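You operate a simulated robot arm through the tools that you are given. There is no shell and no other tool. Be economical: measure what you need, move in short steps, check, and stop when the job is done.

You run a simulated robot arm. Do the job below in one go: nothing can be reset, and whatever is moved stays where it is left.

JOB
Clamp the grey grooved bar, sand its brown scale off and lay it on the black mat.
Fine: put the yellow sanding block back and free the clamp after sanding.
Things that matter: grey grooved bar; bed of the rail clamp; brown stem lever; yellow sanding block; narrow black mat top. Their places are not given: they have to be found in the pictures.

The check looks at the end state, three seconds after you hand in, the way a careful person would. Anything else that was tipped, shoved, dropped, spilled or broken makes it a failure.

ROBOT AND FRAMES
A 6-joint arm with a two-finger parallel gripper, fixed in place. Base frame: the origin is at the foot of the arm, x ahead of it, y to its left, z up; the work surface is at about z = 0.803. Lengths are in m, angles in degrees, forces in N, time in s.
With the tool pointing down near the work surface it reaches from about 0.26 to 0.68 m from the base axis. Its first joint turns from -66.0 to 66.0 degrees. Payload 2.9 kg.
The TCP is the grasp point between the finger pads, 0.03 m short of the fingertips. In the tool frame z runs along the fingers and y along their closing line. The gripper opens to 0.11 m. The fingers are 0.02 m wide and 0.01 m thick; the gripper's body (0.048 by 0.112 m) begins 0.055 m behind the TCP.
Orientation is told as [roll, pitch, yaw] about the base's x, y, z axes, in that order, counted from this pose: with the fingers straight down and closing along the base's y, the tool's x points along the base's -x, its y along +y and its z along -z.

CONTROLS
- The arm moves only by the tool servo_tool. Its argument "plan" is a list of rows, each a list of 7 numbers: the shift along the tool's x, y, z in m, then the turn, a rotation vector about the tool's x, y, z in rad, then the opening, from 0 (shut) to 1 (fully open). In form: [[tx, ty, tz, wx, wy, wz, grip], ...]. A call has 1 to 20 rows; each row is the pose to reach, as a shift and turn from the pose commanded when the call began, along the tool's axes at that moment. Rows are played at 5 a second. More than 0.05 m and 8.6 degrees between two rows, or a gripper value outside its range, and nothing of the call is played. A pose out of reach is approached as far as the arm can. The call stops where the force on the tool passes 50 N (or 10 N more than at its start, if that is more) or the arm is blocked; 0.2 s more then pass. Each finger travels about 0.108 m/s and halts on what it meets, pressing with about 29 N; the grip force reading is that of the motor and also rises with nothing between the fingers. The clock runs only during rows and for 0.2 s after the last one: add rows that repeat a pose to give the fingers time. The reply holds the time, the measured pose of the TCP, the force on the tool along the base axes, the opening and the grip force, in the units named above and with some noise, and new pictures: "views" is both (left out), scene, wrist or none.
- Cameras (640 x 400 px; columns grow to the right, rows downward): "scene" is fixed at [0.0914, 0.4515, 1.3793]; the picture's right is [-0.57, -0.82, 0.00], its down [-0.51, 0.35, -0.79] and it looks along [0.65, -0.44, -0.62] (base axes); focal length 367 px, centre (320, 200). "wrist" rides on the gripper at [0.072, 0.017, -0.103] in the tool frame; the picture's right is [-0.23, 0.97, 0.00], its down [-0.76, -0.18, -0.62] and it looks along [-0.61, -0.14, 0.78] (tool axes); focal length 222 px, centre (320, 200).
- measure_at(camera, pixels): for up to 12 pixels [column, row] of the newest picture of that camera ("zoom" is the newest enlarged one), the place [x, y, z] in the base frame of the surface seen there, good to about 0.002 m. It takes no simulated time.
- close_up(camera, box): a new picture of the part [left, top, right, bottom] of that camera's present view, enlarged. It takes no simulated time.
- job_done(): hands the job in; it is judged then, once.

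Go step by step. Measure first, check grasps and placings, and put right what went wrong. The budget is 80 turns and 170 pictures, counting those below and the enlarged ones. Unless the task says otherwise, let go and move clear before handing in, and close with one line.

The tools are called after "Emit:" as a command line: name --pt "numbers of a row" for each row, then --argument value for the rest, lists and objects as JSON in quotes. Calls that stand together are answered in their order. servo_tool: Moves the arm, as the interface text tells. Its arguments: {"type":"object","properties":{"plan":{"type":"array","items":{"type":"array","items":{"type":"number"}}},"views":{"type":"string","enum":["both","scene","wrist","none"]}},"required":["plan"]} The other tools are called the same way: measure_at (camera, pixels) gives the place of the surface under pixels of a picture; close_up (camera, box) takes an enlarged picture of a part of a camera's view; job_done () hands the job in.

At the start:

```text
clock: 0.0
eef_pos: [0.4133, 0.0678, 1.0712]
ee_rot: [0.1, 0.0, 0.0]
contact_force: [0.6, 0.8, -0.4]
finger_gap: 0.1102
grasp_force: 0.1
```

scene: 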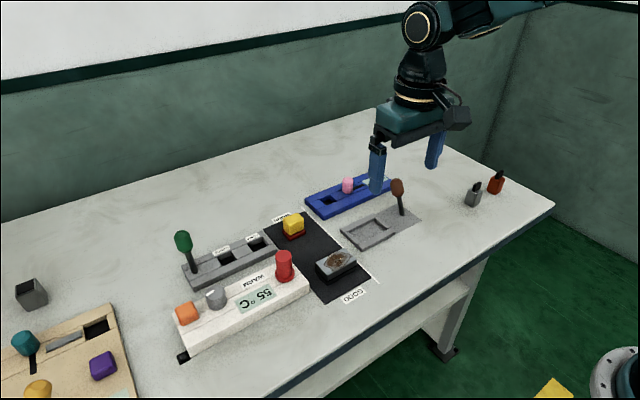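
wrist: 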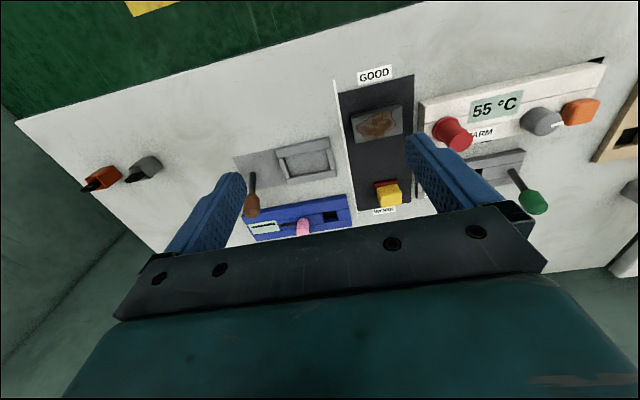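

The scene shows the black mat around (310,255), with the bar at (335,265), the yellow block at (293,225) and the grey clamp with its brown lever at (385,220). I'll enlarge these to see the detail.

Emit:
close_up --camera "scene" --box '[240, 160, 440, 310]'

Emit:
close_up --camera "wrist" --box '[220, 50, 440, 250]'

```text
2.67 times, centred on (340, 235) of scene
```

zoom: 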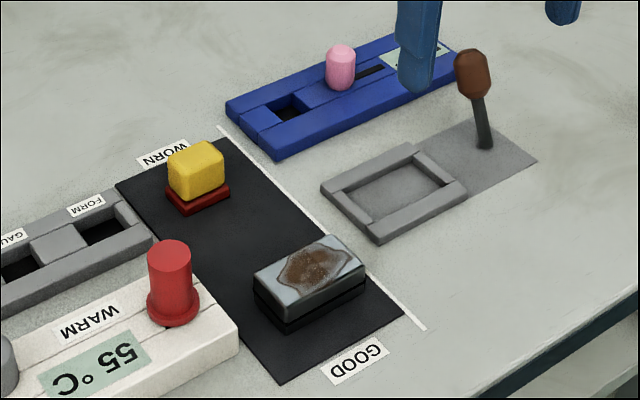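

```text
2.00 times, centred on (330, 150) of wrist
```

zoom: 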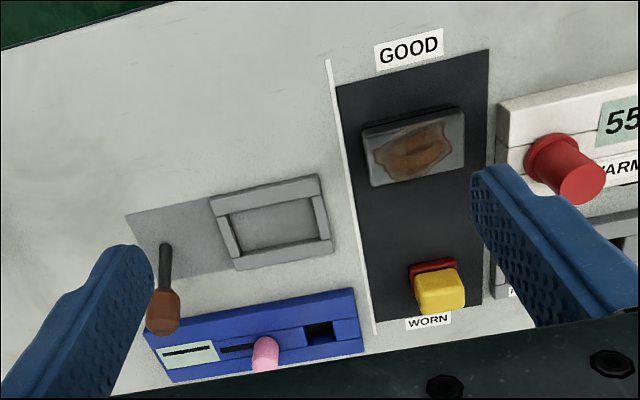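

I'll measure the main points on the newest zoom (the wrist one) and on the scene picture.

Emit:
measure_at --camera "zoom" --pixels '[[365, 132], [461, 112], [464, 165], [375, 184], [340, 90], [486, 53], [378, 318], [214, 200], [315, 179], [331, 250], [240, 267], [272, 222]]'

Emit:
measure_at --camera "scene" --pixels '[[397, 188], [402, 212], [285, 223], [293, 219], [302, 223], [293, 231], [294, 238], [336, 262], [363, 231], [349, 280], [420, 218], [347, 185]]'

```text
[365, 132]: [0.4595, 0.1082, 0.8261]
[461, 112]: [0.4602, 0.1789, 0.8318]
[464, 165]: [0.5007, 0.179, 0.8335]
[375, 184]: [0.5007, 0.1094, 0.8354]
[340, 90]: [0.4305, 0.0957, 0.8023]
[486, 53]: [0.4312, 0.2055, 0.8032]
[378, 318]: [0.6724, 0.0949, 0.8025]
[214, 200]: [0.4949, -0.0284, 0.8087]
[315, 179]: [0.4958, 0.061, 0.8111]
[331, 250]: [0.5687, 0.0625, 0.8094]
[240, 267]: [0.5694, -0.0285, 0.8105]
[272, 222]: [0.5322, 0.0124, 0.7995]
```

```text
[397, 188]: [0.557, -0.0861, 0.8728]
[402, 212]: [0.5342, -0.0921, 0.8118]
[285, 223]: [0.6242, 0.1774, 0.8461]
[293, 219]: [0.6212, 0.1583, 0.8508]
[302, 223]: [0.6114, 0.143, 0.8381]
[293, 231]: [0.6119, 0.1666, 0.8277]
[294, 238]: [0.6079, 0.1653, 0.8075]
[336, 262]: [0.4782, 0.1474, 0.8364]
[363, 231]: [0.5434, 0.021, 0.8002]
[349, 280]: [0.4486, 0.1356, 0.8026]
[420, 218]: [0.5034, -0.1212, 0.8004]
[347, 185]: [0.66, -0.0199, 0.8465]
```

The bar is about 0.071 x 0.041 m (long along y) with its top at 0.834, centred on (0.480, 0.144). Next I need detail of the clamp and the lever.

Emit:
close_up --camera "scene" --box '[335, 170, 431, 254]'

Emit:
close_up --camera "wrist" --box '[230, 120, 350, 220]'

```text
4.76 times, centred on (383, 212) of scene
```

zoom: 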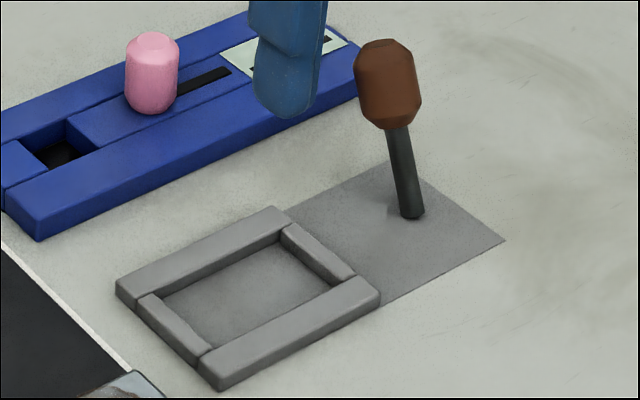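

```text
4.00 times, centred on (290, 170) of wrist
```

zoom: 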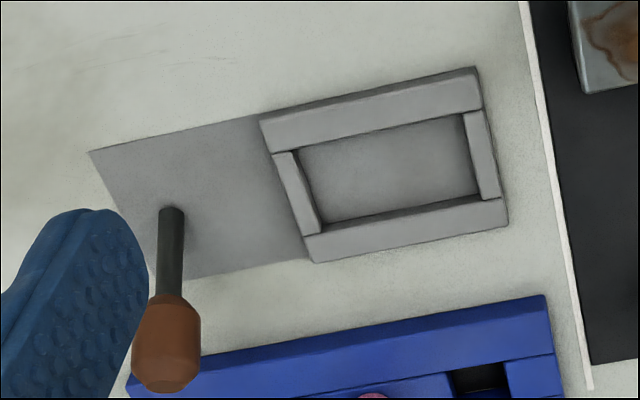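

Emit:
measure_at --camera "zoom" --pixels '[[275, 151], [482, 108], [306, 235], [505, 199], [293, 153], [318, 212], [465, 116], [482, 190], [385, 125], [385, 170], [390, 235], [165, 375]]'

Emit:
close_up --camera "scene" --box '[300, 230, 372, 302]'

Emit:
close_up --camera "scene" --box '[265, 200, 325, 250]'

```text
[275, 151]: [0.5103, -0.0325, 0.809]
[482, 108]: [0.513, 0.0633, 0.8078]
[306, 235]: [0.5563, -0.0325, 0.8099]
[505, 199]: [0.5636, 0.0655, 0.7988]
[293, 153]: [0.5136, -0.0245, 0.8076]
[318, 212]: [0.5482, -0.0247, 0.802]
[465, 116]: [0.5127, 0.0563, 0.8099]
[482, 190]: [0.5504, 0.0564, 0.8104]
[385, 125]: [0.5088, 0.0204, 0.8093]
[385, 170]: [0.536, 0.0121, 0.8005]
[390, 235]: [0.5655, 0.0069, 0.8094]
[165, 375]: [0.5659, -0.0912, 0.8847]
```

```text
5.56 times, centred on (336, 266) of scene
```

zoom: 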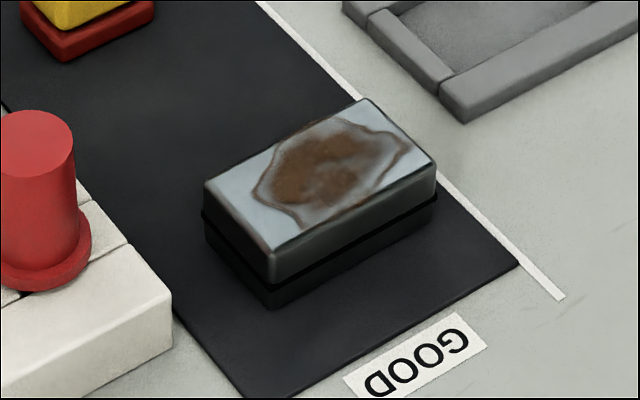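

```text
8.00 times, centred on (295, 225) of scene
```

zoom: 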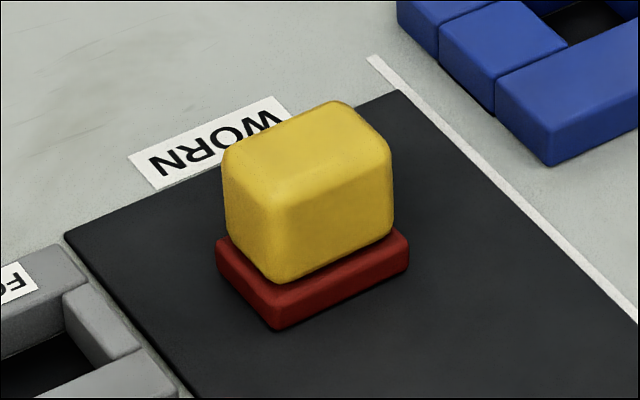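

The bed's inside is about x 0.512–0.556 and y −0.024–0.056. I'll measure the yellow block and the red knob beside the bar.

Emit:
measure_at --camera "zoom" --pixels '[[232, 155], [335, 106], [385, 150], [282, 205], [275, 278], [385, 225], [222, 245], [276, 318], [404, 262], [276, 332], [310, 150], [330, 235]]'

Emit:
measure_at --camera "scene" --pixels '[[284, 255], [290, 265], [285, 282], [296, 280], [310, 285], [250, 250], [258, 235], [330, 268], [320, 280], [345, 275], [322, 215], [372, 195]]'

```text
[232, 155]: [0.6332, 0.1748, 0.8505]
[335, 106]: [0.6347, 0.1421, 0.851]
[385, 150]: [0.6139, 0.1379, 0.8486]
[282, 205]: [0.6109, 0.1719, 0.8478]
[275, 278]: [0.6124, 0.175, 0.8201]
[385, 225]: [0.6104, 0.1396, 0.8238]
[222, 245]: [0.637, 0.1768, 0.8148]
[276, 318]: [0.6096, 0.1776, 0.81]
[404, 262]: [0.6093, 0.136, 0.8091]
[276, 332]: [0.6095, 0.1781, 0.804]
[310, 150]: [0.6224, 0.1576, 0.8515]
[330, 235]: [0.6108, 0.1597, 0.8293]
```

```text
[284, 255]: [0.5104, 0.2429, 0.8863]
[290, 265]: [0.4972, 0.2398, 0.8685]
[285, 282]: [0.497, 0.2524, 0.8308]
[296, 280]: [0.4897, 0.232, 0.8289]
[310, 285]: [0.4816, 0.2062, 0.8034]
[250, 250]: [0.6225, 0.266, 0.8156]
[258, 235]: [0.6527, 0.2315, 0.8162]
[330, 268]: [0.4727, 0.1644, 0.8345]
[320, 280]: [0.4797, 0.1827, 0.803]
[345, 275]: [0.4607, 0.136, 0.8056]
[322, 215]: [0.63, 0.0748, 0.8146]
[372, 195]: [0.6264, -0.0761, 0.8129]
```

The yellow block spans x 0.610–0.637, y 0.138–0.176, with its top at 0.851, and sits on a red sole. The red knob near y 0.243 is clear of the fingers, so I'll move above the bar with the fingers part open.

Emit:
servo_tool --pt "-0.017 0.019 0.035 0 0 0 0.85" --pt "-0.034 0.038 0.07 0 0 0 0.85" --pt "-0.05 0.057 0.105 0 0 0 0.85" --pt "-0.0667 0.0757 0.135 0 0 0 0.85" --pt "-0.0667 0.0757 0.151 0 0 0 0.85" --pt "-0.0667 0.0757 0.151 0 0 0 0.85"

```text
clock: 1.4
eef_pos: [0.4801, 0.1437, 0.9191]
ee_rot: [0.0, 0.0, 0.1]
contact_force: [0.0, 0.2, -0.2]
finger_gap: 0.0932
grasp_force: 0.2
```

scene: 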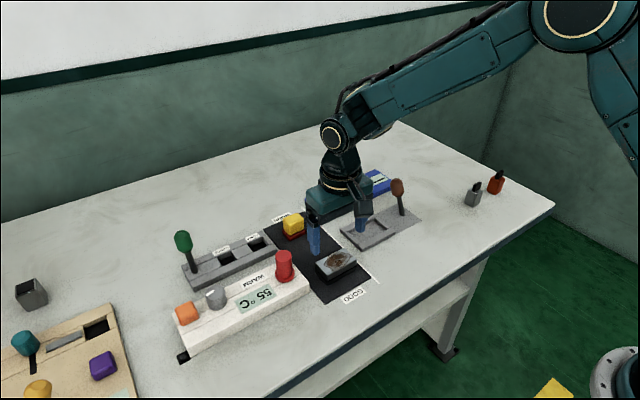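
wrist: 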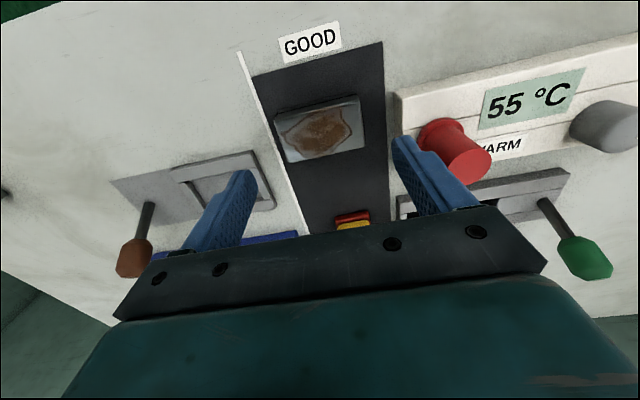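

I'm above the bar, so I'll check its corners again and look closely at its side groove.

Emit:
close_up --camera "wrist" --box '[260, 85, 380, 170]'

Emit:
measure_at --camera "wrist" --pixels '[[276, 115], [357, 98], [363, 147], [290, 161], [275, 108], [318, 102]]'

```text
4.71 times, centred on (320, 128) of wrist
```

zoom: 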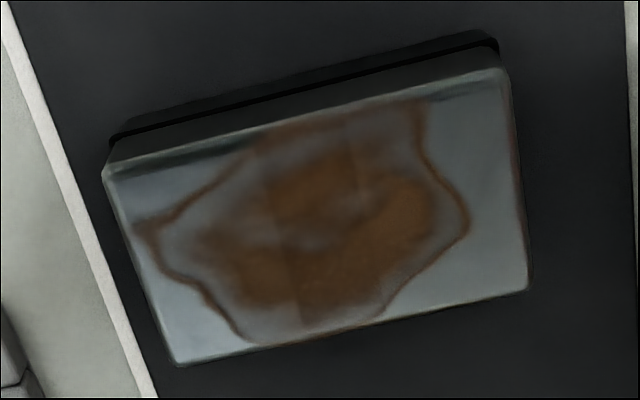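

```text
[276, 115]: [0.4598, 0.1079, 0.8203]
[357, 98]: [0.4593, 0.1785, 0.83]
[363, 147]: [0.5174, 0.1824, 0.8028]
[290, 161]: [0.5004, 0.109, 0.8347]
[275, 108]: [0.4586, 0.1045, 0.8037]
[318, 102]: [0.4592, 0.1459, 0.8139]
```

The bar is confirmed at centre (0.480, 0.1435), so I'll go down to z 0.846 and close.

Emit:
servo_tool --pt "0 0 0.03 0 0 0 0.85" --pt "0 0 0.055 0 0 0 0.85" --pt "0 0 0.073 0 0 0 0.85" --pt "0 0 0.073 0 0 0 0.85" --pt "0 0 0.073 0 0 0 0.7" --pt "0 0 0.073 0 0 0 0.6" --pt "0 0 0.073 0 0 0 0.5" --pt "0 0 0.073 0 0 0 0.5" --views "both"

```text
clock: 3.2
eef_pos: [0.4817, 0.1444, 0.8459]
ee_rot: [0.1, -0.1, 0.0]
contact_force: [-0.1, 0.7, 0.3]
finger_gap: 0.0744
grasp_force: 29.0
```

scene: 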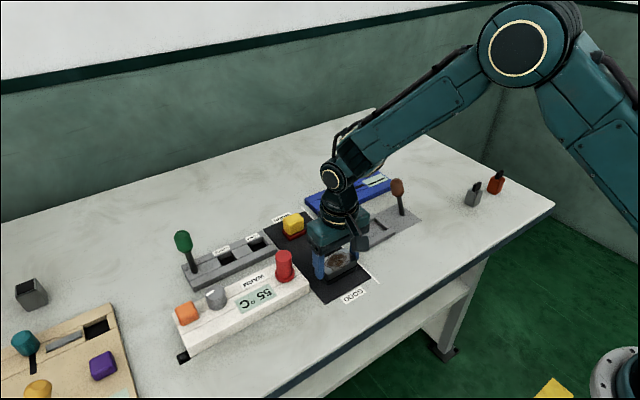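
wrist: 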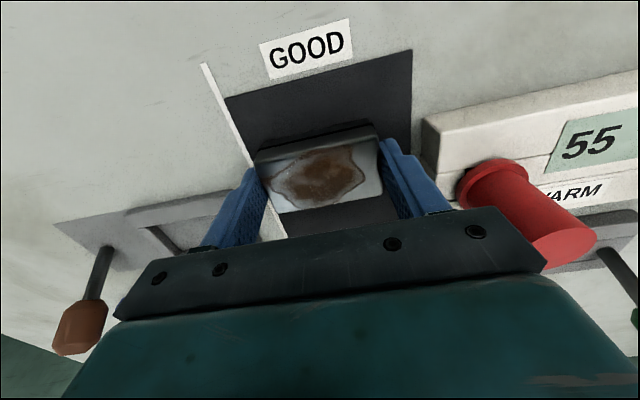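

The bar is gripped (gap 0.0744). I'll lift it and carry it over the bed, to hover at (0.534, 0.016).

Emit:
servo_tool --pt "0 0 -0.03 0 0 0 0.5" --pt "0 0 -0.06 0 0 0 0.5" --pt "-0.014 -0.032 -0.06 0 0 0 0.5" --pt "-0.028 -0.064 -0.06 0 0 0 0.5" --pt "-0.042 -0.096 -0.06 0 0 0 0.5" --pt "-0.054 -0.1275 -0.06 0 0 0 0.5" --pt "-0.054 -0.1275 -0.06 0 0 0 0.5" --pt "-0.054 -0.1275 -0.06 0 0 0 0.5"

```text
clock: 5.0
eef_pos: [0.5347, 0.0172, 0.9046]
ee_rot: [0.0, 0.0, -0.1]
contact_force: [-0.5, 0.5, -1.5]
finger_gap: 0.0745
grasp_force: 29.0
```

scene: 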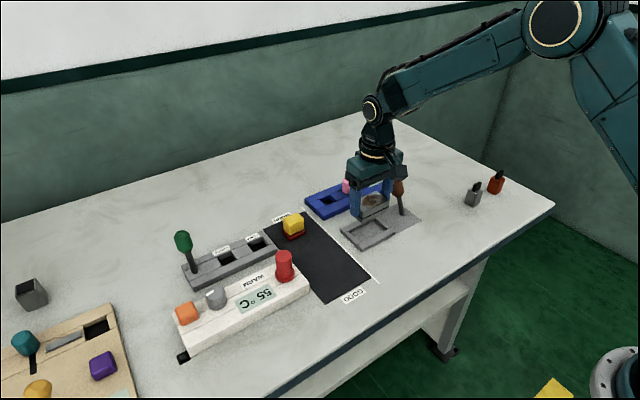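
wrist: 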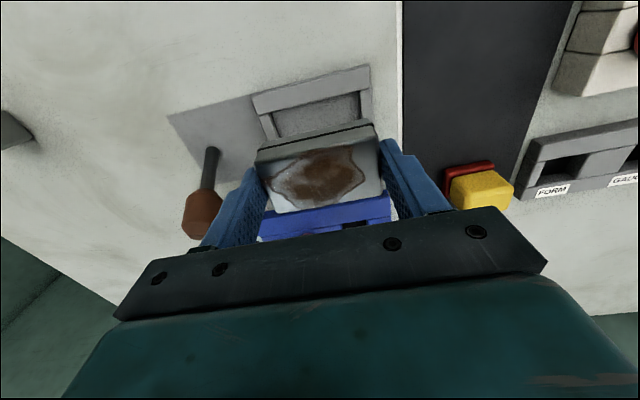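

The bar hovers over the bed, so I'll refine the bed edges with enlarged views.

Emit:
close_up --camera "wrist" --box '[235, 60, 395, 160]'

Emit:
close_up --camera "scene" --box '[330, 180, 426, 254]'

```text
4.00 times, centred on (315, 110) of wrist
```

zoom: 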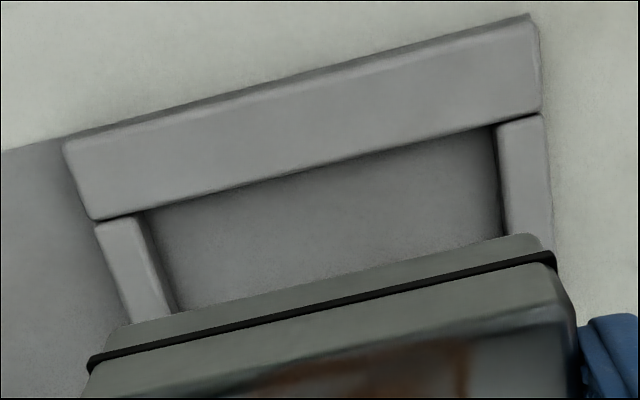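

```text
5.41 times, centred on (378, 217) of scene
```

zoom: 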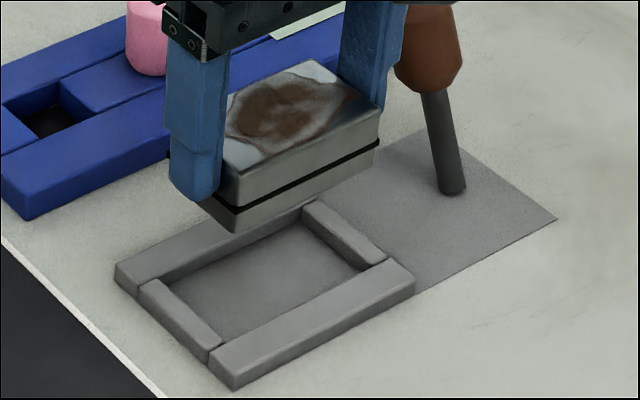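

Emit:
measure_at --camera "zoom" --pixels '[[305, 216], [330, 240], [356, 266], [165, 284], [190, 308], [218, 338], [250, 320], [320, 287], [190, 262], [240, 243], [236, 205], [378, 140]]'

Emit:
measure_at --camera "wrist" --pixels '[[274, 115], [269, 113], [358, 92], [361, 92], [310, 103], [280, 109], [320, 101], [273, 120], [361, 105]]'

```text
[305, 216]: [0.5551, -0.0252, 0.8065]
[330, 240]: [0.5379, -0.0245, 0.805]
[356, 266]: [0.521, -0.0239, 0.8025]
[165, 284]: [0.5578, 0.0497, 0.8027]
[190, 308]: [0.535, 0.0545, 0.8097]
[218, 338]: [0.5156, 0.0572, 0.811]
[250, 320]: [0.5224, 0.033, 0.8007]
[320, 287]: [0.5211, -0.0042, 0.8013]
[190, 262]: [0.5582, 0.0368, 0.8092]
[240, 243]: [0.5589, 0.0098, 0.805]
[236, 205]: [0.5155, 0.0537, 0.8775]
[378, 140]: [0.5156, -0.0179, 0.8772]
```

```text
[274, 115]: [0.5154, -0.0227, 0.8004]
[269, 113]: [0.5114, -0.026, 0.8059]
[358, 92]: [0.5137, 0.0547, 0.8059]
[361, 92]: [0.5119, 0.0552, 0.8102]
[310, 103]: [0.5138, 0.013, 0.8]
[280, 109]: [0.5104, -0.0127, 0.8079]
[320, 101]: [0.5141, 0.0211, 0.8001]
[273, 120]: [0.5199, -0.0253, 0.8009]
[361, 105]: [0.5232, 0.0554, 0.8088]
```

The bed's inside is centred at about (0.5355, 0.0155) and the bar at about (0.536, 0.0175). I'll shift y by −0.002 and lower.

Emit:
servo_tool --pt "0 -0.002 0.02 0 0 0 0.5" --pt "0 -0.002 0.04 0 0 0 0.5" --pt "0 -0.002 0.052 0 0 0 0.5" --pt "0 -0.002 0.0605 0 0 0 0.5" --pt "0 -0.002 0.0605 0 0 0 0.5"

```text
clock: 6.2
eef_pos: [0.5341, 0.0156, 0.8456]
ee_rot: [0.0, 0.0, 0.0]
contact_force: [-0.5, 0.1, -1.5]
finger_gap: 0.0744
grasp_force: 29.0
```

scene: 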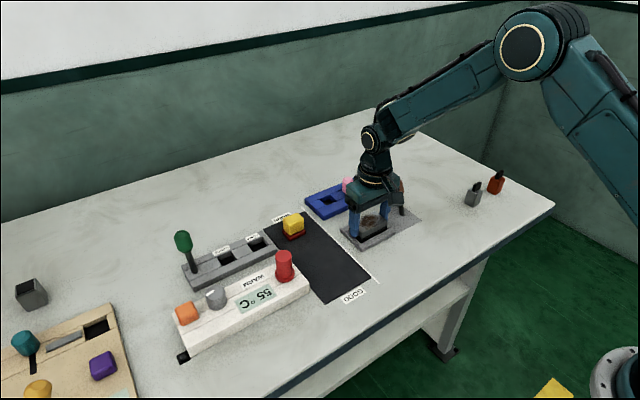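
wrist: 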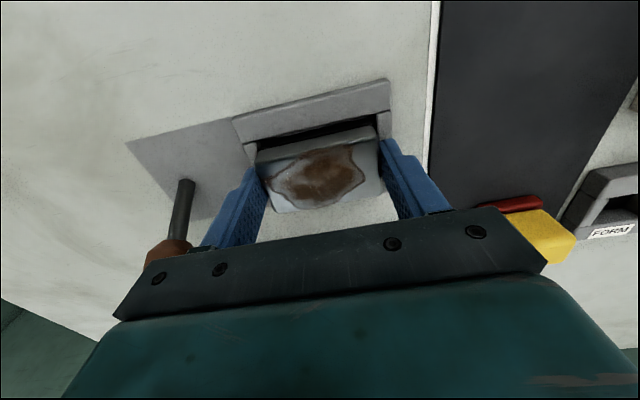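

No contact yet: the z force still shows only the bar's weight. I'll lower it 2.5 mm more and look.

Emit:
servo_tool --pt "0 0 0.0015 0 0 0 0.5" --pt "0 0 0.0025 0 0 0 0.5" --pt "0 0 0.0025 0 0 0 0.5" --views "none"

Emit:
close_up --camera "scene" --box '[330, 180, 426, 254]'

```text
clock: 7.0
eef_pos: [0.533, 0.0149, 0.8441]
ee_rot: [-0.1, -0.1, 0.0]
contact_force: [0.3, 0.2, 0.5]
finger_gap: 0.0744
grasp_force: 28.6
```

```text
5.41 times, centred on (378, 217) of scene
```

zoom: 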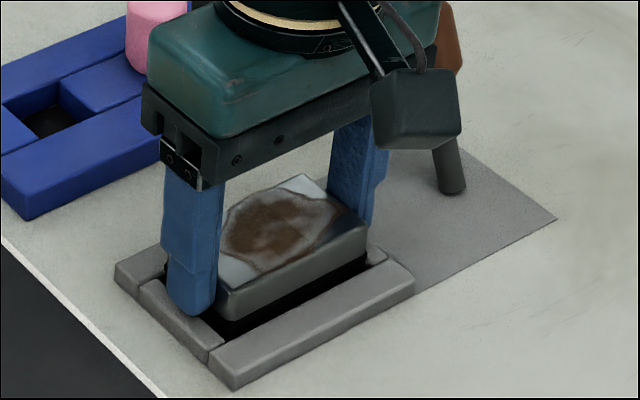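

The bar is down inside the bed and resting on the floor. I'll open and lift straight up.

Emit:
servo_tool --pt "0 0 0 0 0 0 0.72" --pt "0 0 0 0 0 0 0.8" --pt "0 0 0 0 0 0 0.8" --pt "0 0 -0.03 0 0 0 0.8" --pt "0 0 -0.07 0 0 0 0.8" --pt "0 0 -0.11 0 0 0 0.8" --pt "0 0 -0.11 0 0 0 0.8"

Emit:
close_up --camera "scene" --box '[330, 170, 426, 254]'

```text
clock: 8.6
eef_pos: [0.5335, 0.0136, 0.9521]
ee_rot: [0.0, 0.1, 0.0]
contact_force: [0.2, -0.5, 0.2]
finger_gap: 0.088
grasp_force: 0.1
```

scene: 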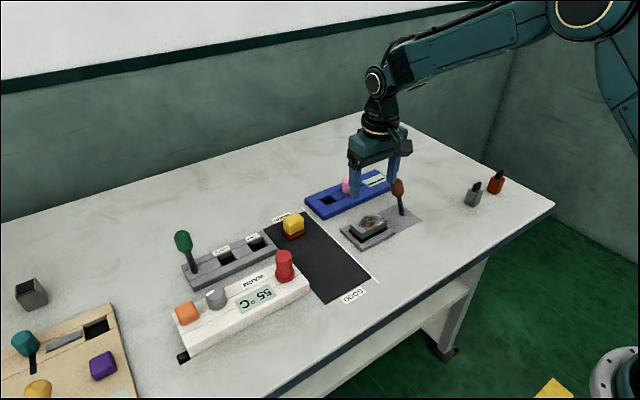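
wrist: 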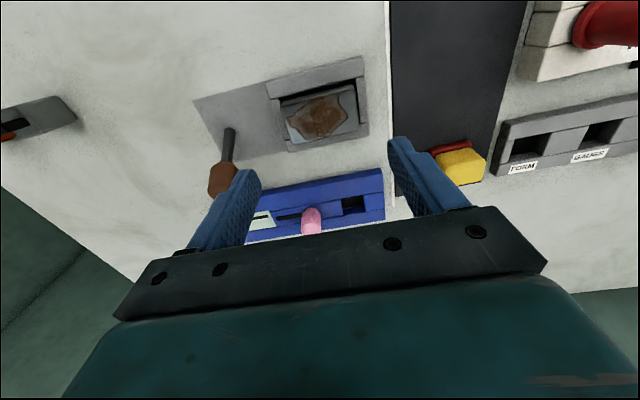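

```text
4.76 times, centred on (378, 212) of scene
```

zoom: 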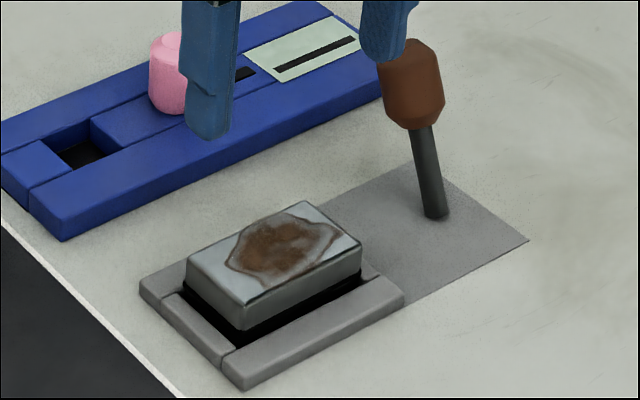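

The bar sits in the bed. Now I'll measure the lever exactly.

Emit:
measure_at --camera "zoom" --pixels '[[435, 212], [430, 175], [424, 138], [412, 85], [385, 90], [440, 90], [410, 122], [408, 45], [330, 265], [200, 255], [300, 203], [358, 245]]'

Emit:
measure_at --camera "wrist" --pixels '[[230, 132], [226, 155], [222, 170], [220, 190], [212, 182], [232, 178], [262, 220], [362, 175], [312, 215]]'

```text
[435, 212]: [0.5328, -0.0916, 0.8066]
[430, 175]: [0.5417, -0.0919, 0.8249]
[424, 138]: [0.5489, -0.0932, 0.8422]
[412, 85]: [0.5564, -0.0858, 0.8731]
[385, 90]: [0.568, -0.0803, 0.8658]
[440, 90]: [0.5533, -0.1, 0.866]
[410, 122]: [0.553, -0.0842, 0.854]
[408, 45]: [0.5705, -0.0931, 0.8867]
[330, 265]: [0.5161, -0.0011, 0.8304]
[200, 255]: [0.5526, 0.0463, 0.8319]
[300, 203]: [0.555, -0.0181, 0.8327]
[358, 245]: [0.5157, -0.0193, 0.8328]
```

```text
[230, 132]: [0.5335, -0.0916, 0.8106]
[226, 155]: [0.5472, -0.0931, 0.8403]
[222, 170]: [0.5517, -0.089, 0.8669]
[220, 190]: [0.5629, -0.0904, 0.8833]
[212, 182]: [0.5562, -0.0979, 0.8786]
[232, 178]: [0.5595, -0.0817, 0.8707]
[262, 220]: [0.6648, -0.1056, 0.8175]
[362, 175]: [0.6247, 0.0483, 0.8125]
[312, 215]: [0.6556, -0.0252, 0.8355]
```

The lever's base is at (0.534, −0.0925), with its knob at about (0.563, −0.0925, 0.870) leaning toward +x. I'll shut the fingers and move to the knob's far (+x) side.

Emit:
servo_tool --pt "-0.017 -0.027 0 0 0 0 0.5" --pt "-0.034 -0.053 0 0 0 0 0.2" --pt "-0.052 -0.08 0 0 0 0 0" --pt "-0.0685 -0.106 0 0 0 0 0" --pt "-0.0685 -0.106 0 0 0 0 0" --pt "-0.0685 -0.106 0.03 0 0 0 0" --pt "-0.0685 -0.106 0.06 0 0 0 0" --pt "-0.0685 -0.106 0.06 0 0 0 0"

Emit:
close_up --camera "scene" --box '[330, 150, 446, 254]'

```text
clock: 10.4
eef_pos: [0.6041, -0.0925, 0.8946]
ee_rot: [-0.1, 0.1, 0.0]
contact_force: [-0.1, -0.2, 0.0]
finger_gap: 0.0
grasp_force: 28.6
```

scene: 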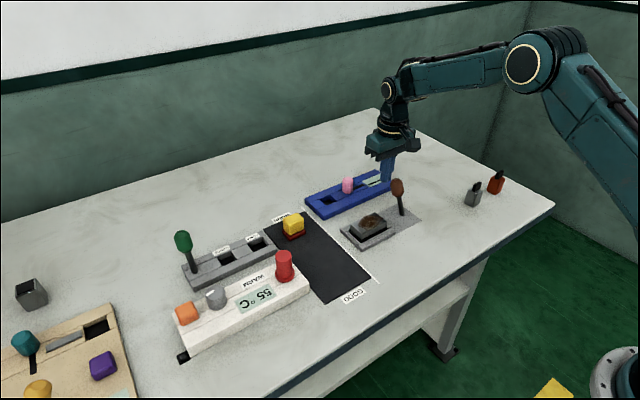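
wrist: 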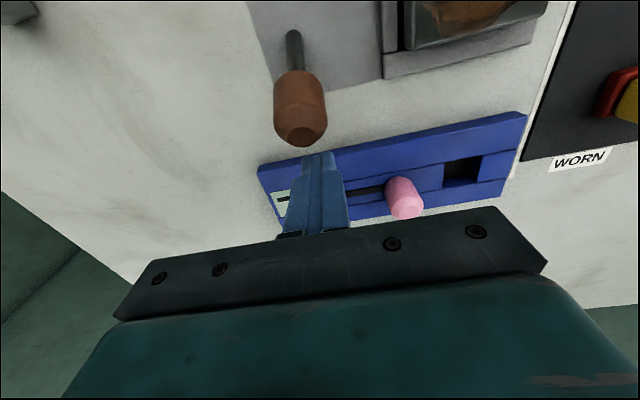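

```text
3.85 times, centred on (388, 202) of scene
```

zoom: 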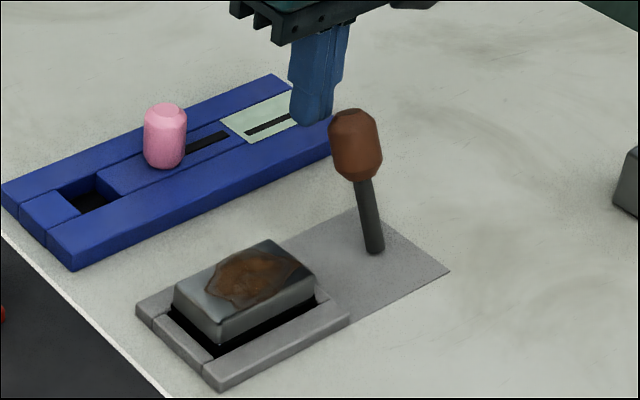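

The shut fingers stand behind the knob. I'll push along −x (tool +x) in small steps.

Emit:
servo_tool --pt "0.01 0 0 0 0 0 0" --pt "0.018 0 0 0 0 0 0" --pt "0.024 0 0 0 0 0 0" --pt "0.03 0 0 0 0 0 0" --pt "0.036 0 0 0 0 0 0" --pt "0.042 0 0 0 0 0 0" --pt "0.042 0 0 0 0 0 0" --views "none"

Emit:
close_up --camera "scene" --box '[330, 150, 446, 254]'

```text
clock: 12.0
eef_pos: [0.5608, -0.0923, 0.8941]
ee_rot: [0.0, -0.1, 0.0]
contact_force: [0.9, 1.3, 3.2]
finger_gap: 0.0001
grasp_force: 29.0
```

```text
3.85 times, centred on (388, 202) of scene
```

zoom: 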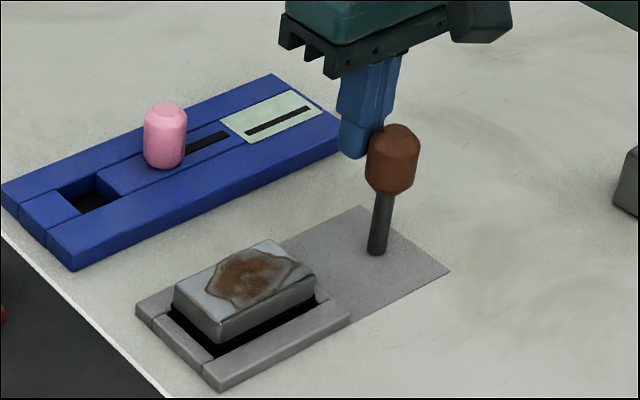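

The lever swings freely and is about upright, so I'll keep pushing.

Emit:
servo_tool --pt "0.006 0 0 0 0 0 0" --pt "0.012 0 0 0 0 0 0" --pt "0.018 0 0 0 0 0 0" --pt "0.024 0 0.001 0 0 0 0" --pt "0.03 0 0.003 0 0 0 0" --pt "0.036 0 0.004 0 0 0 0" --pt "0.036 0 0.004 0 0 0 0" --views "none"

Emit:
close_up --camera "scene" --box '[330, 150, 446, 254]'

```text
clock: 13.6
eef_pos: [0.53, -0.0912, 0.8924]
ee_rot: [-0.1, -1.1, 0.1]
contact_force: [30.8, 9.2, 5.6]
finger_gap: 0.0
grasp_force: 28.9
```

```text
3.85 times, centred on (388, 202) of scene
```

zoom: 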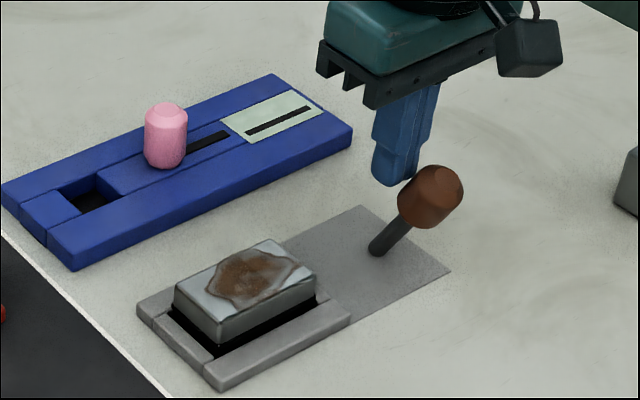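

The push met 31 N, so the lever has reached its stop. I'll back off, rise, and check that the lever and clamp stay put.

Emit:
servo_tool --pt "-0.02 0 0 0 0 0 0" --pt "-0.03 0 -0.03 0 0 0 0" --pt "-0.03 0 -0.07 0 0 0 0" --pt "-0.03 0 -0.07 0 0 0 0" --views "none"

Emit:
close_up --camera "scene" --box '[330, 170, 426, 254]'

```text
clock: 14.6
eef_pos: [0.5531, -0.0929, 0.9583]
ee_rot: [0.1, 0.1, 0.1]
contact_force: [0.5, 0.4, -0.1]
finger_gap: 0.0002
grasp_force: 28.8
```

```text
4.76 times, centred on (378, 212) of scene
```

zoom: 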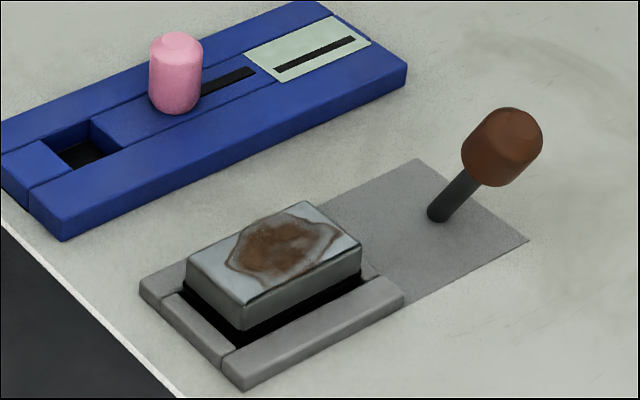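

The lever now leans to −x and holds. Next I'll go to the yellow block at (0.6235, 0.157).

Emit:
servo_tool --pt "-0.012 0.042 0 0 0 0 0.2" --pt "-0.024 0.084 0 0 0 0 0.5" --pt "-0.036 0.126 0 0 0 0 0.65" --pt "-0.048 0.168 0 0 0 0 0.65" --pt "-0.06 0.21 0 0 0 0 0.65" --pt "-0.0704 0.25 0 0 0 0 0.65" --pt "-0.0704 0.25 0.03 0 0 0 0.65" --pt "-0.0704 0.25 0.03 0 0 0 0.65"

Emit:
close_up --camera "wrist" --box '[240, 90, 420, 220]'

```text
clock: 16.4
eef_pos: [0.6247, 0.1588, 0.9292]
ee_rot: [0.0, 0.0, -0.1]
contact_force: [-0.1, -0.2, 0.2]
finger_gap: 0.0718
grasp_force: 0.0
```

scene: 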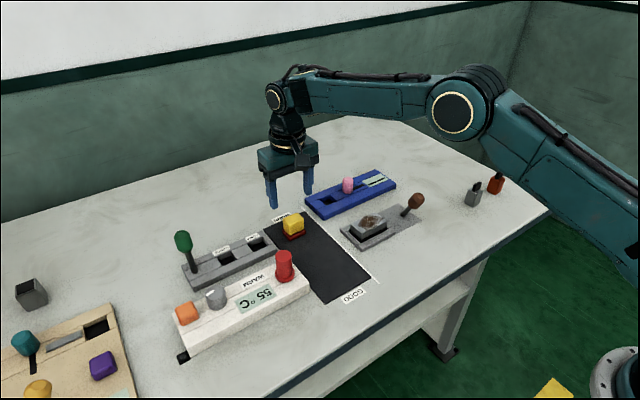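
wrist: 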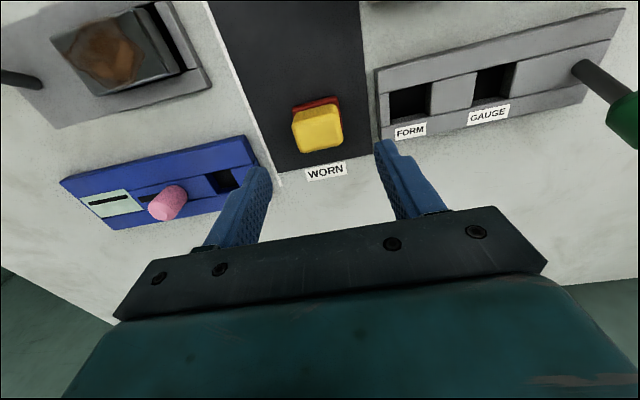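

```text
3.08 times, centred on (330, 155) of wrist
```

zoom: 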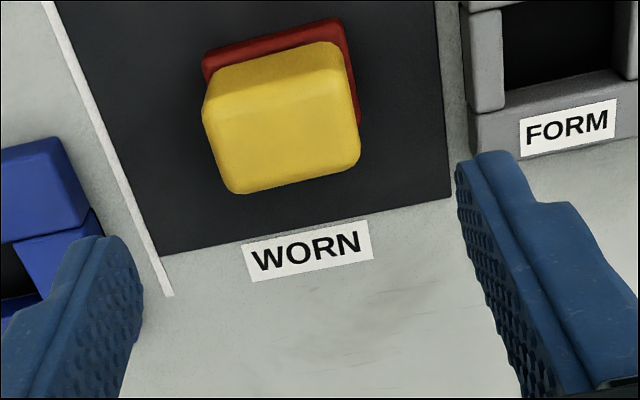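

The block lies between the open fingers. I'll go down to z 0.851 and grip the yellow part.

Emit:
servo_tool --pt "0.0005 -0.001 0.03 0 0 0 0.65" --pt "0.0005 -0.001 0.06 0 0 0 0.65" --pt "0.0005 -0.001 0.078 0 0 0 0.65" --pt "0.0005 -0.001 0.078 0 0 0 0.65" --pt "0.0005 -0.001 0.078 0 0 0 0.45" --pt "0.0005 -0.001 0.078 0 0 0 0.3" --pt "0.0005 -0.001 0.078 0 0 0 0.15" --pt "0.0005 -0.001 0.078 0 0 0 0.15"

Emit:
close_up --camera "scene" --box '[250, 170, 346, 254]'

```text
clock: 18.2
eef_pos: [0.6231, 0.1574, 0.8535]
ee_rot: [0.0, 0.0, 0.0]
contact_force: [0.1, 0.5, -0.3]
finger_gap: 0.0453
grasp_force: 28.5
```

scene: 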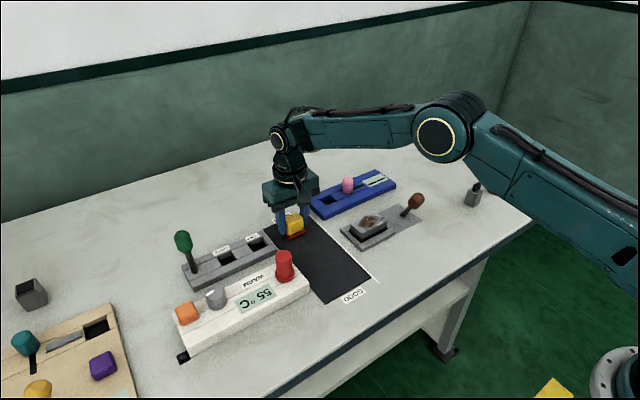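
wrist: 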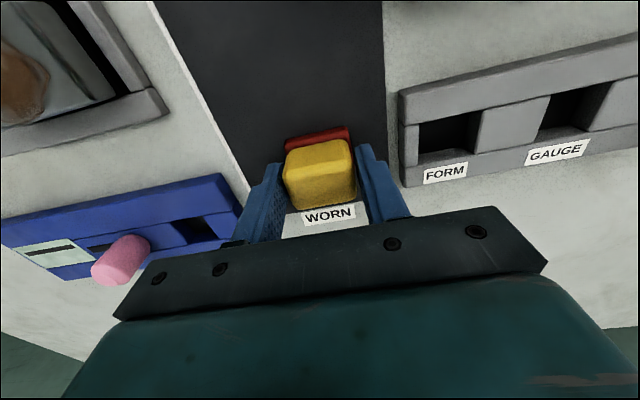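

```text
4.76 times, centred on (298, 212) of scene
```

zoom: 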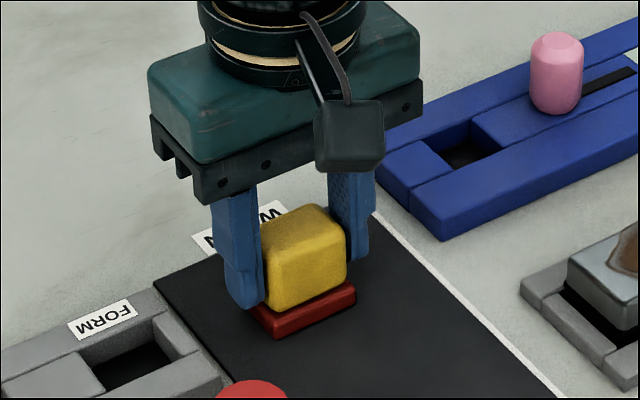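

It's gripped at a gap of 0.0453. I'll lift 0.06 and see whether the red sole comes along.

Emit:
servo_tool --pt "0 0 -0.02 0 0 0 0.15" --pt "0 0 -0.04 0 0 0 0.15" --pt "0 0 -0.06 0 0 0 0.15" --pt "0 0 -0.06 0 0 0 0.15" --views "wrist"

Emit:
close_up --camera "scene" --box '[250, 150, 346, 254]'

```text
clock: 19.2
eef_pos: [0.6226, 0.1577, 0.9122]
ee_rot: [-0.1, 0.0, 0.0]
contact_force: [0.0, -0.8, -0.9]
finger_gap: 0.0454
grasp_force: 29.0
```

wrist: 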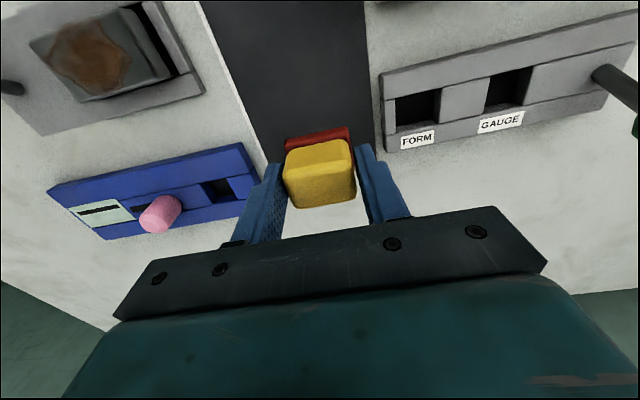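

```text
3.85 times, centred on (298, 202) of scene
```

zoom: 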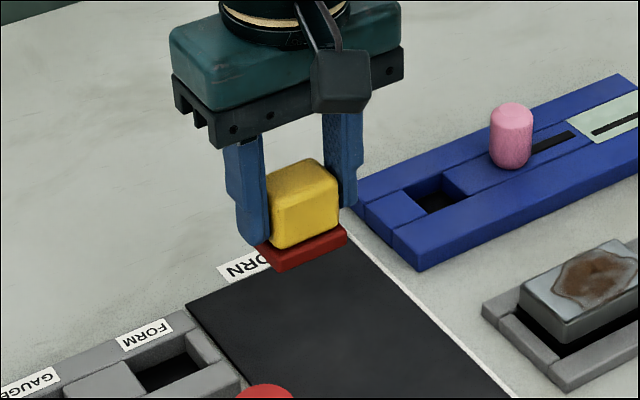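

The red sole is part of the block, with its bottom about 0.0495 below the TCP, so contact on the bar should come near TCP z 0.882. I'll carry it over the bar's centre.

Emit:
servo_tool --pt "0.022 -0.0355 -0.01 0 0 0 0.15" --pt "0.044 -0.071 -0.01 0 0 0 0.15" --pt "0.066 -0.1065 -0.01 0 0 0 0.15" --pt "0.087 -0.142 -0.01 0 0 0 0.15" --pt "0.087 -0.142 0.01 0 0 0 0.15" --pt "0.087 -0.142 0.022 0 0 0 0.15" --pt "0.087 -0.142 0.022 0 0 0 0.15"

Emit:
close_up --camera "scene" --box '[330, 160, 436, 254]'

```text
clock: 20.8
eef_pos: [0.537, 0.0159, 0.8881]
ee_rot: [-0.1, 0.0, 0.0]
contact_force: [-0.8, 0.1, -0.9]
finger_gap: 0.0454
grasp_force: 29.0
```

scene: 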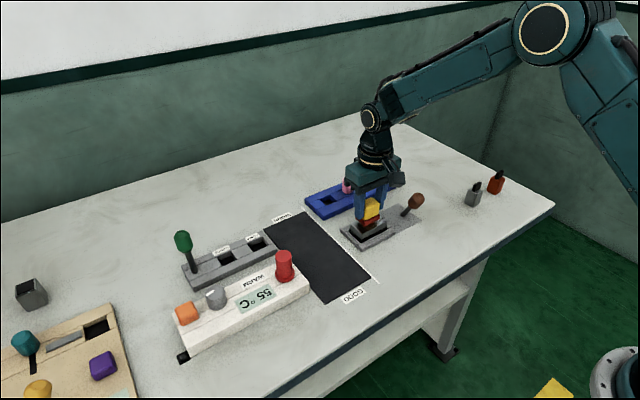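
wrist: 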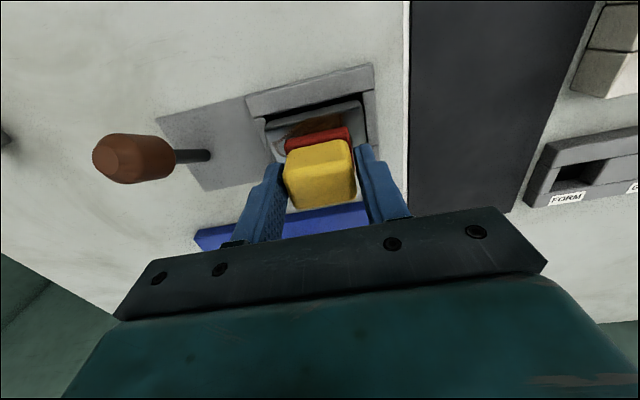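

```text
4.26 times, centred on (383, 207) of scene
```

zoom: 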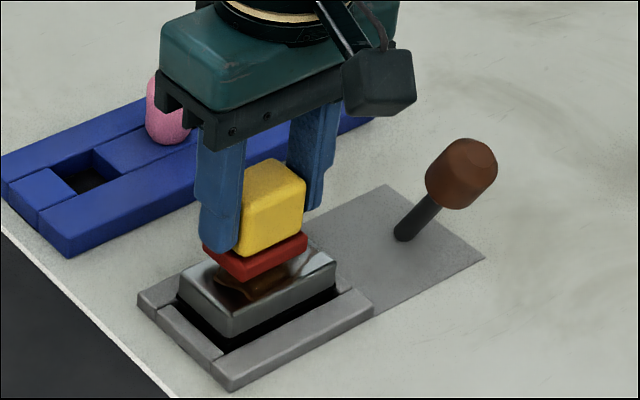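

Just above the bar. I'll lower gently in 2 mm steps until I feel contact.

Emit:
servo_tool --pt "0 0 0.002 0 0 0 0.15" --pt "0 0 0.004 0 0 0 0.15" --pt "0 0 0.006 0 0 0 0.15" --pt "0 0 0.007 0 0 0 0.15" --pt "0 0 0.007 0 0 0 0.15" --views "none"

```text
clock: 22.0
eef_pos: [0.5373, 0.016, 0.8823]
ee_rot: [0.0, 0.0, 0.0]
contact_force: [0.1, -0.1, -0.3]
finger_gap: 0.0452
grasp_force: 28.8
```

Emit:
servo_tool --pt "0 0 0.001 0 0 0 0.15" --pt "0 0 0.002 0 0 0 0.15" --pt "0 0 0.002 0 0 0 0.15" --views "none"

```text
clock: 22.8
eef_pos: [0.538, 0.0159, 0.8804]
ee_rot: [-0.1, 0.1, 0.1]
contact_force: [-4.0, 0.0, 8.4]
finger_gap: 0.0454
grasp_force: 29.1
```

Contact at 8 N. I'll stroke along the bar (±y) at this pressure, on two lanes in x.

Emit:
servo_tool --pt "0 0.01 0.0005 0 0 0 0.15" --pt "0 0.02 0.0005 0 0 0 0.15" --pt "0 0.01 0.0005 0 0 0 0.15" --pt "0 0 0.0005 0 0 0 0.15" --pt "0 -0.01 0.0005 0 0 0 0.15" --pt "0 -0.02 0.0005 0 0 0 0.15" --pt "0.006 -0.02 0.0005 0 0 0 0.15" --pt "0.006 -0.01 0.0005 0 0 0 0.15" --pt "0.006 0 0.0005 0 0 0 0.15" --pt "0.006 0.01 0.0005 0 0 0 0.15" --pt "0.006 0.02 0.0005 0 0 0 0.15" --pt "0 0.02 0.0005 0 0 0 0.15" --pt "-0.004 0.02 0.0005 0 0 0 0.15" --pt "-0.004 0.01 0.0005 0 0 0 0.15" --pt "-0.004 0 0.0005 0 0 0 0.15" --pt "-0.004 -0.01 0.0005 0 0 0 0.15" --pt "-0.004 -0.02 0.0005 0 0 0 0.15" --pt "0.001 -0.02 0.0005 0 0 0 0.15" --pt "0.001 -0.01 0.0005 0 0 0 0.15" --pt "0.001 0 0.0005 0 0 0 0.15"

Emit:
close_up --camera "scene" --box '[330, 160, 436, 254]'

```text
clock: 27.0
eef_pos: [0.5356, 0.0122, 0.881]
ee_rot: [-0.2, 0.0, -0.3]
contact_force: [0.0, -17.1, 21.7]
finger_gap: 0.0455
grasp_force: 29.6
```

scene: 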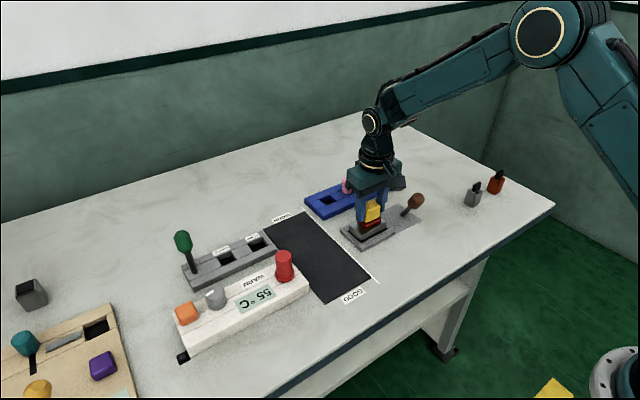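
wrist: 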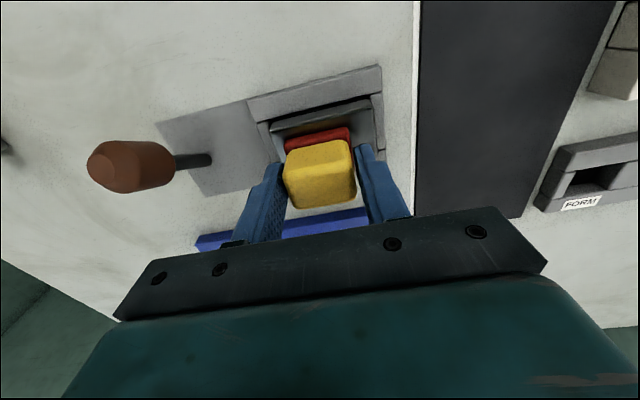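

```text
4.26 times, centred on (383, 207) of scene
```

zoom: 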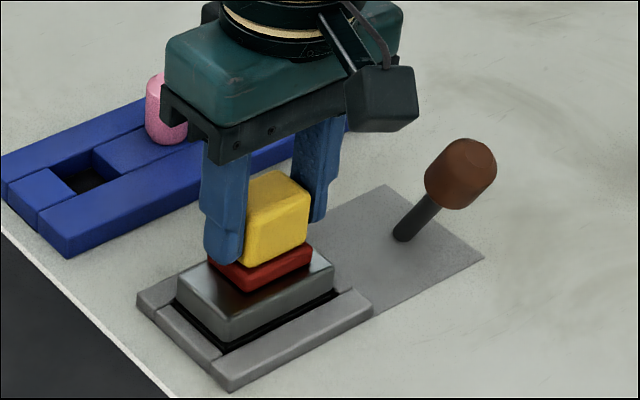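

The friction is real (17 N), and the scale looks reduced. I'll lift and move aside to inspect the bar.

Emit:
servo_tool --pt "0 0 -0.02 0 0 0 0.15" --pt "0 0.03 -0.04 0 0 0 0.15" --pt "0 0.07 -0.04 0 0 0 0.15" --pt "0 0.1 -0.04 0 0 0 0.15" --pt "0 0.1 -0.04 0 0 0 0.15" --views "wrist"

Emit:
close_up --camera "scene" --box '[330, 180, 426, 254]'

```text
clock: 28.2
eef_pos: [0.5354, 0.1158, 0.9213]
ee_rot: [0.0, 0.0, 0.0]
contact_force: [-0.2, 0.1, -0.9]
finger_gap: 0.0454
grasp_force: 29.3
```

wrist: 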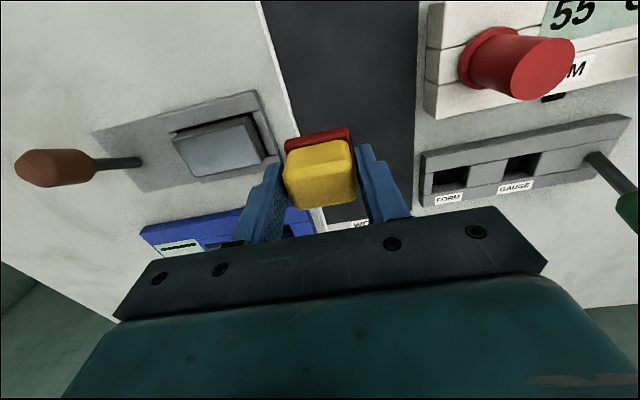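

```text
5.41 times, centred on (378, 217) of scene
```

zoom: 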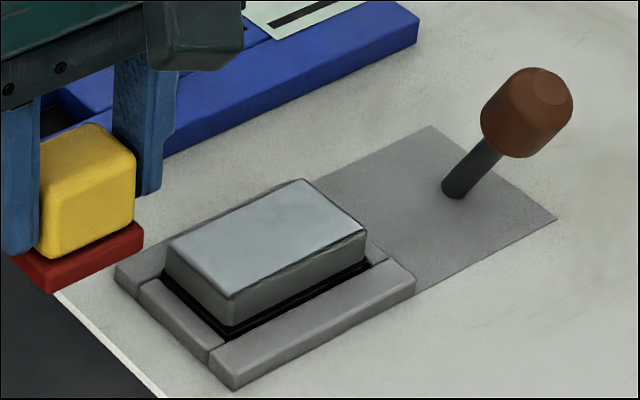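

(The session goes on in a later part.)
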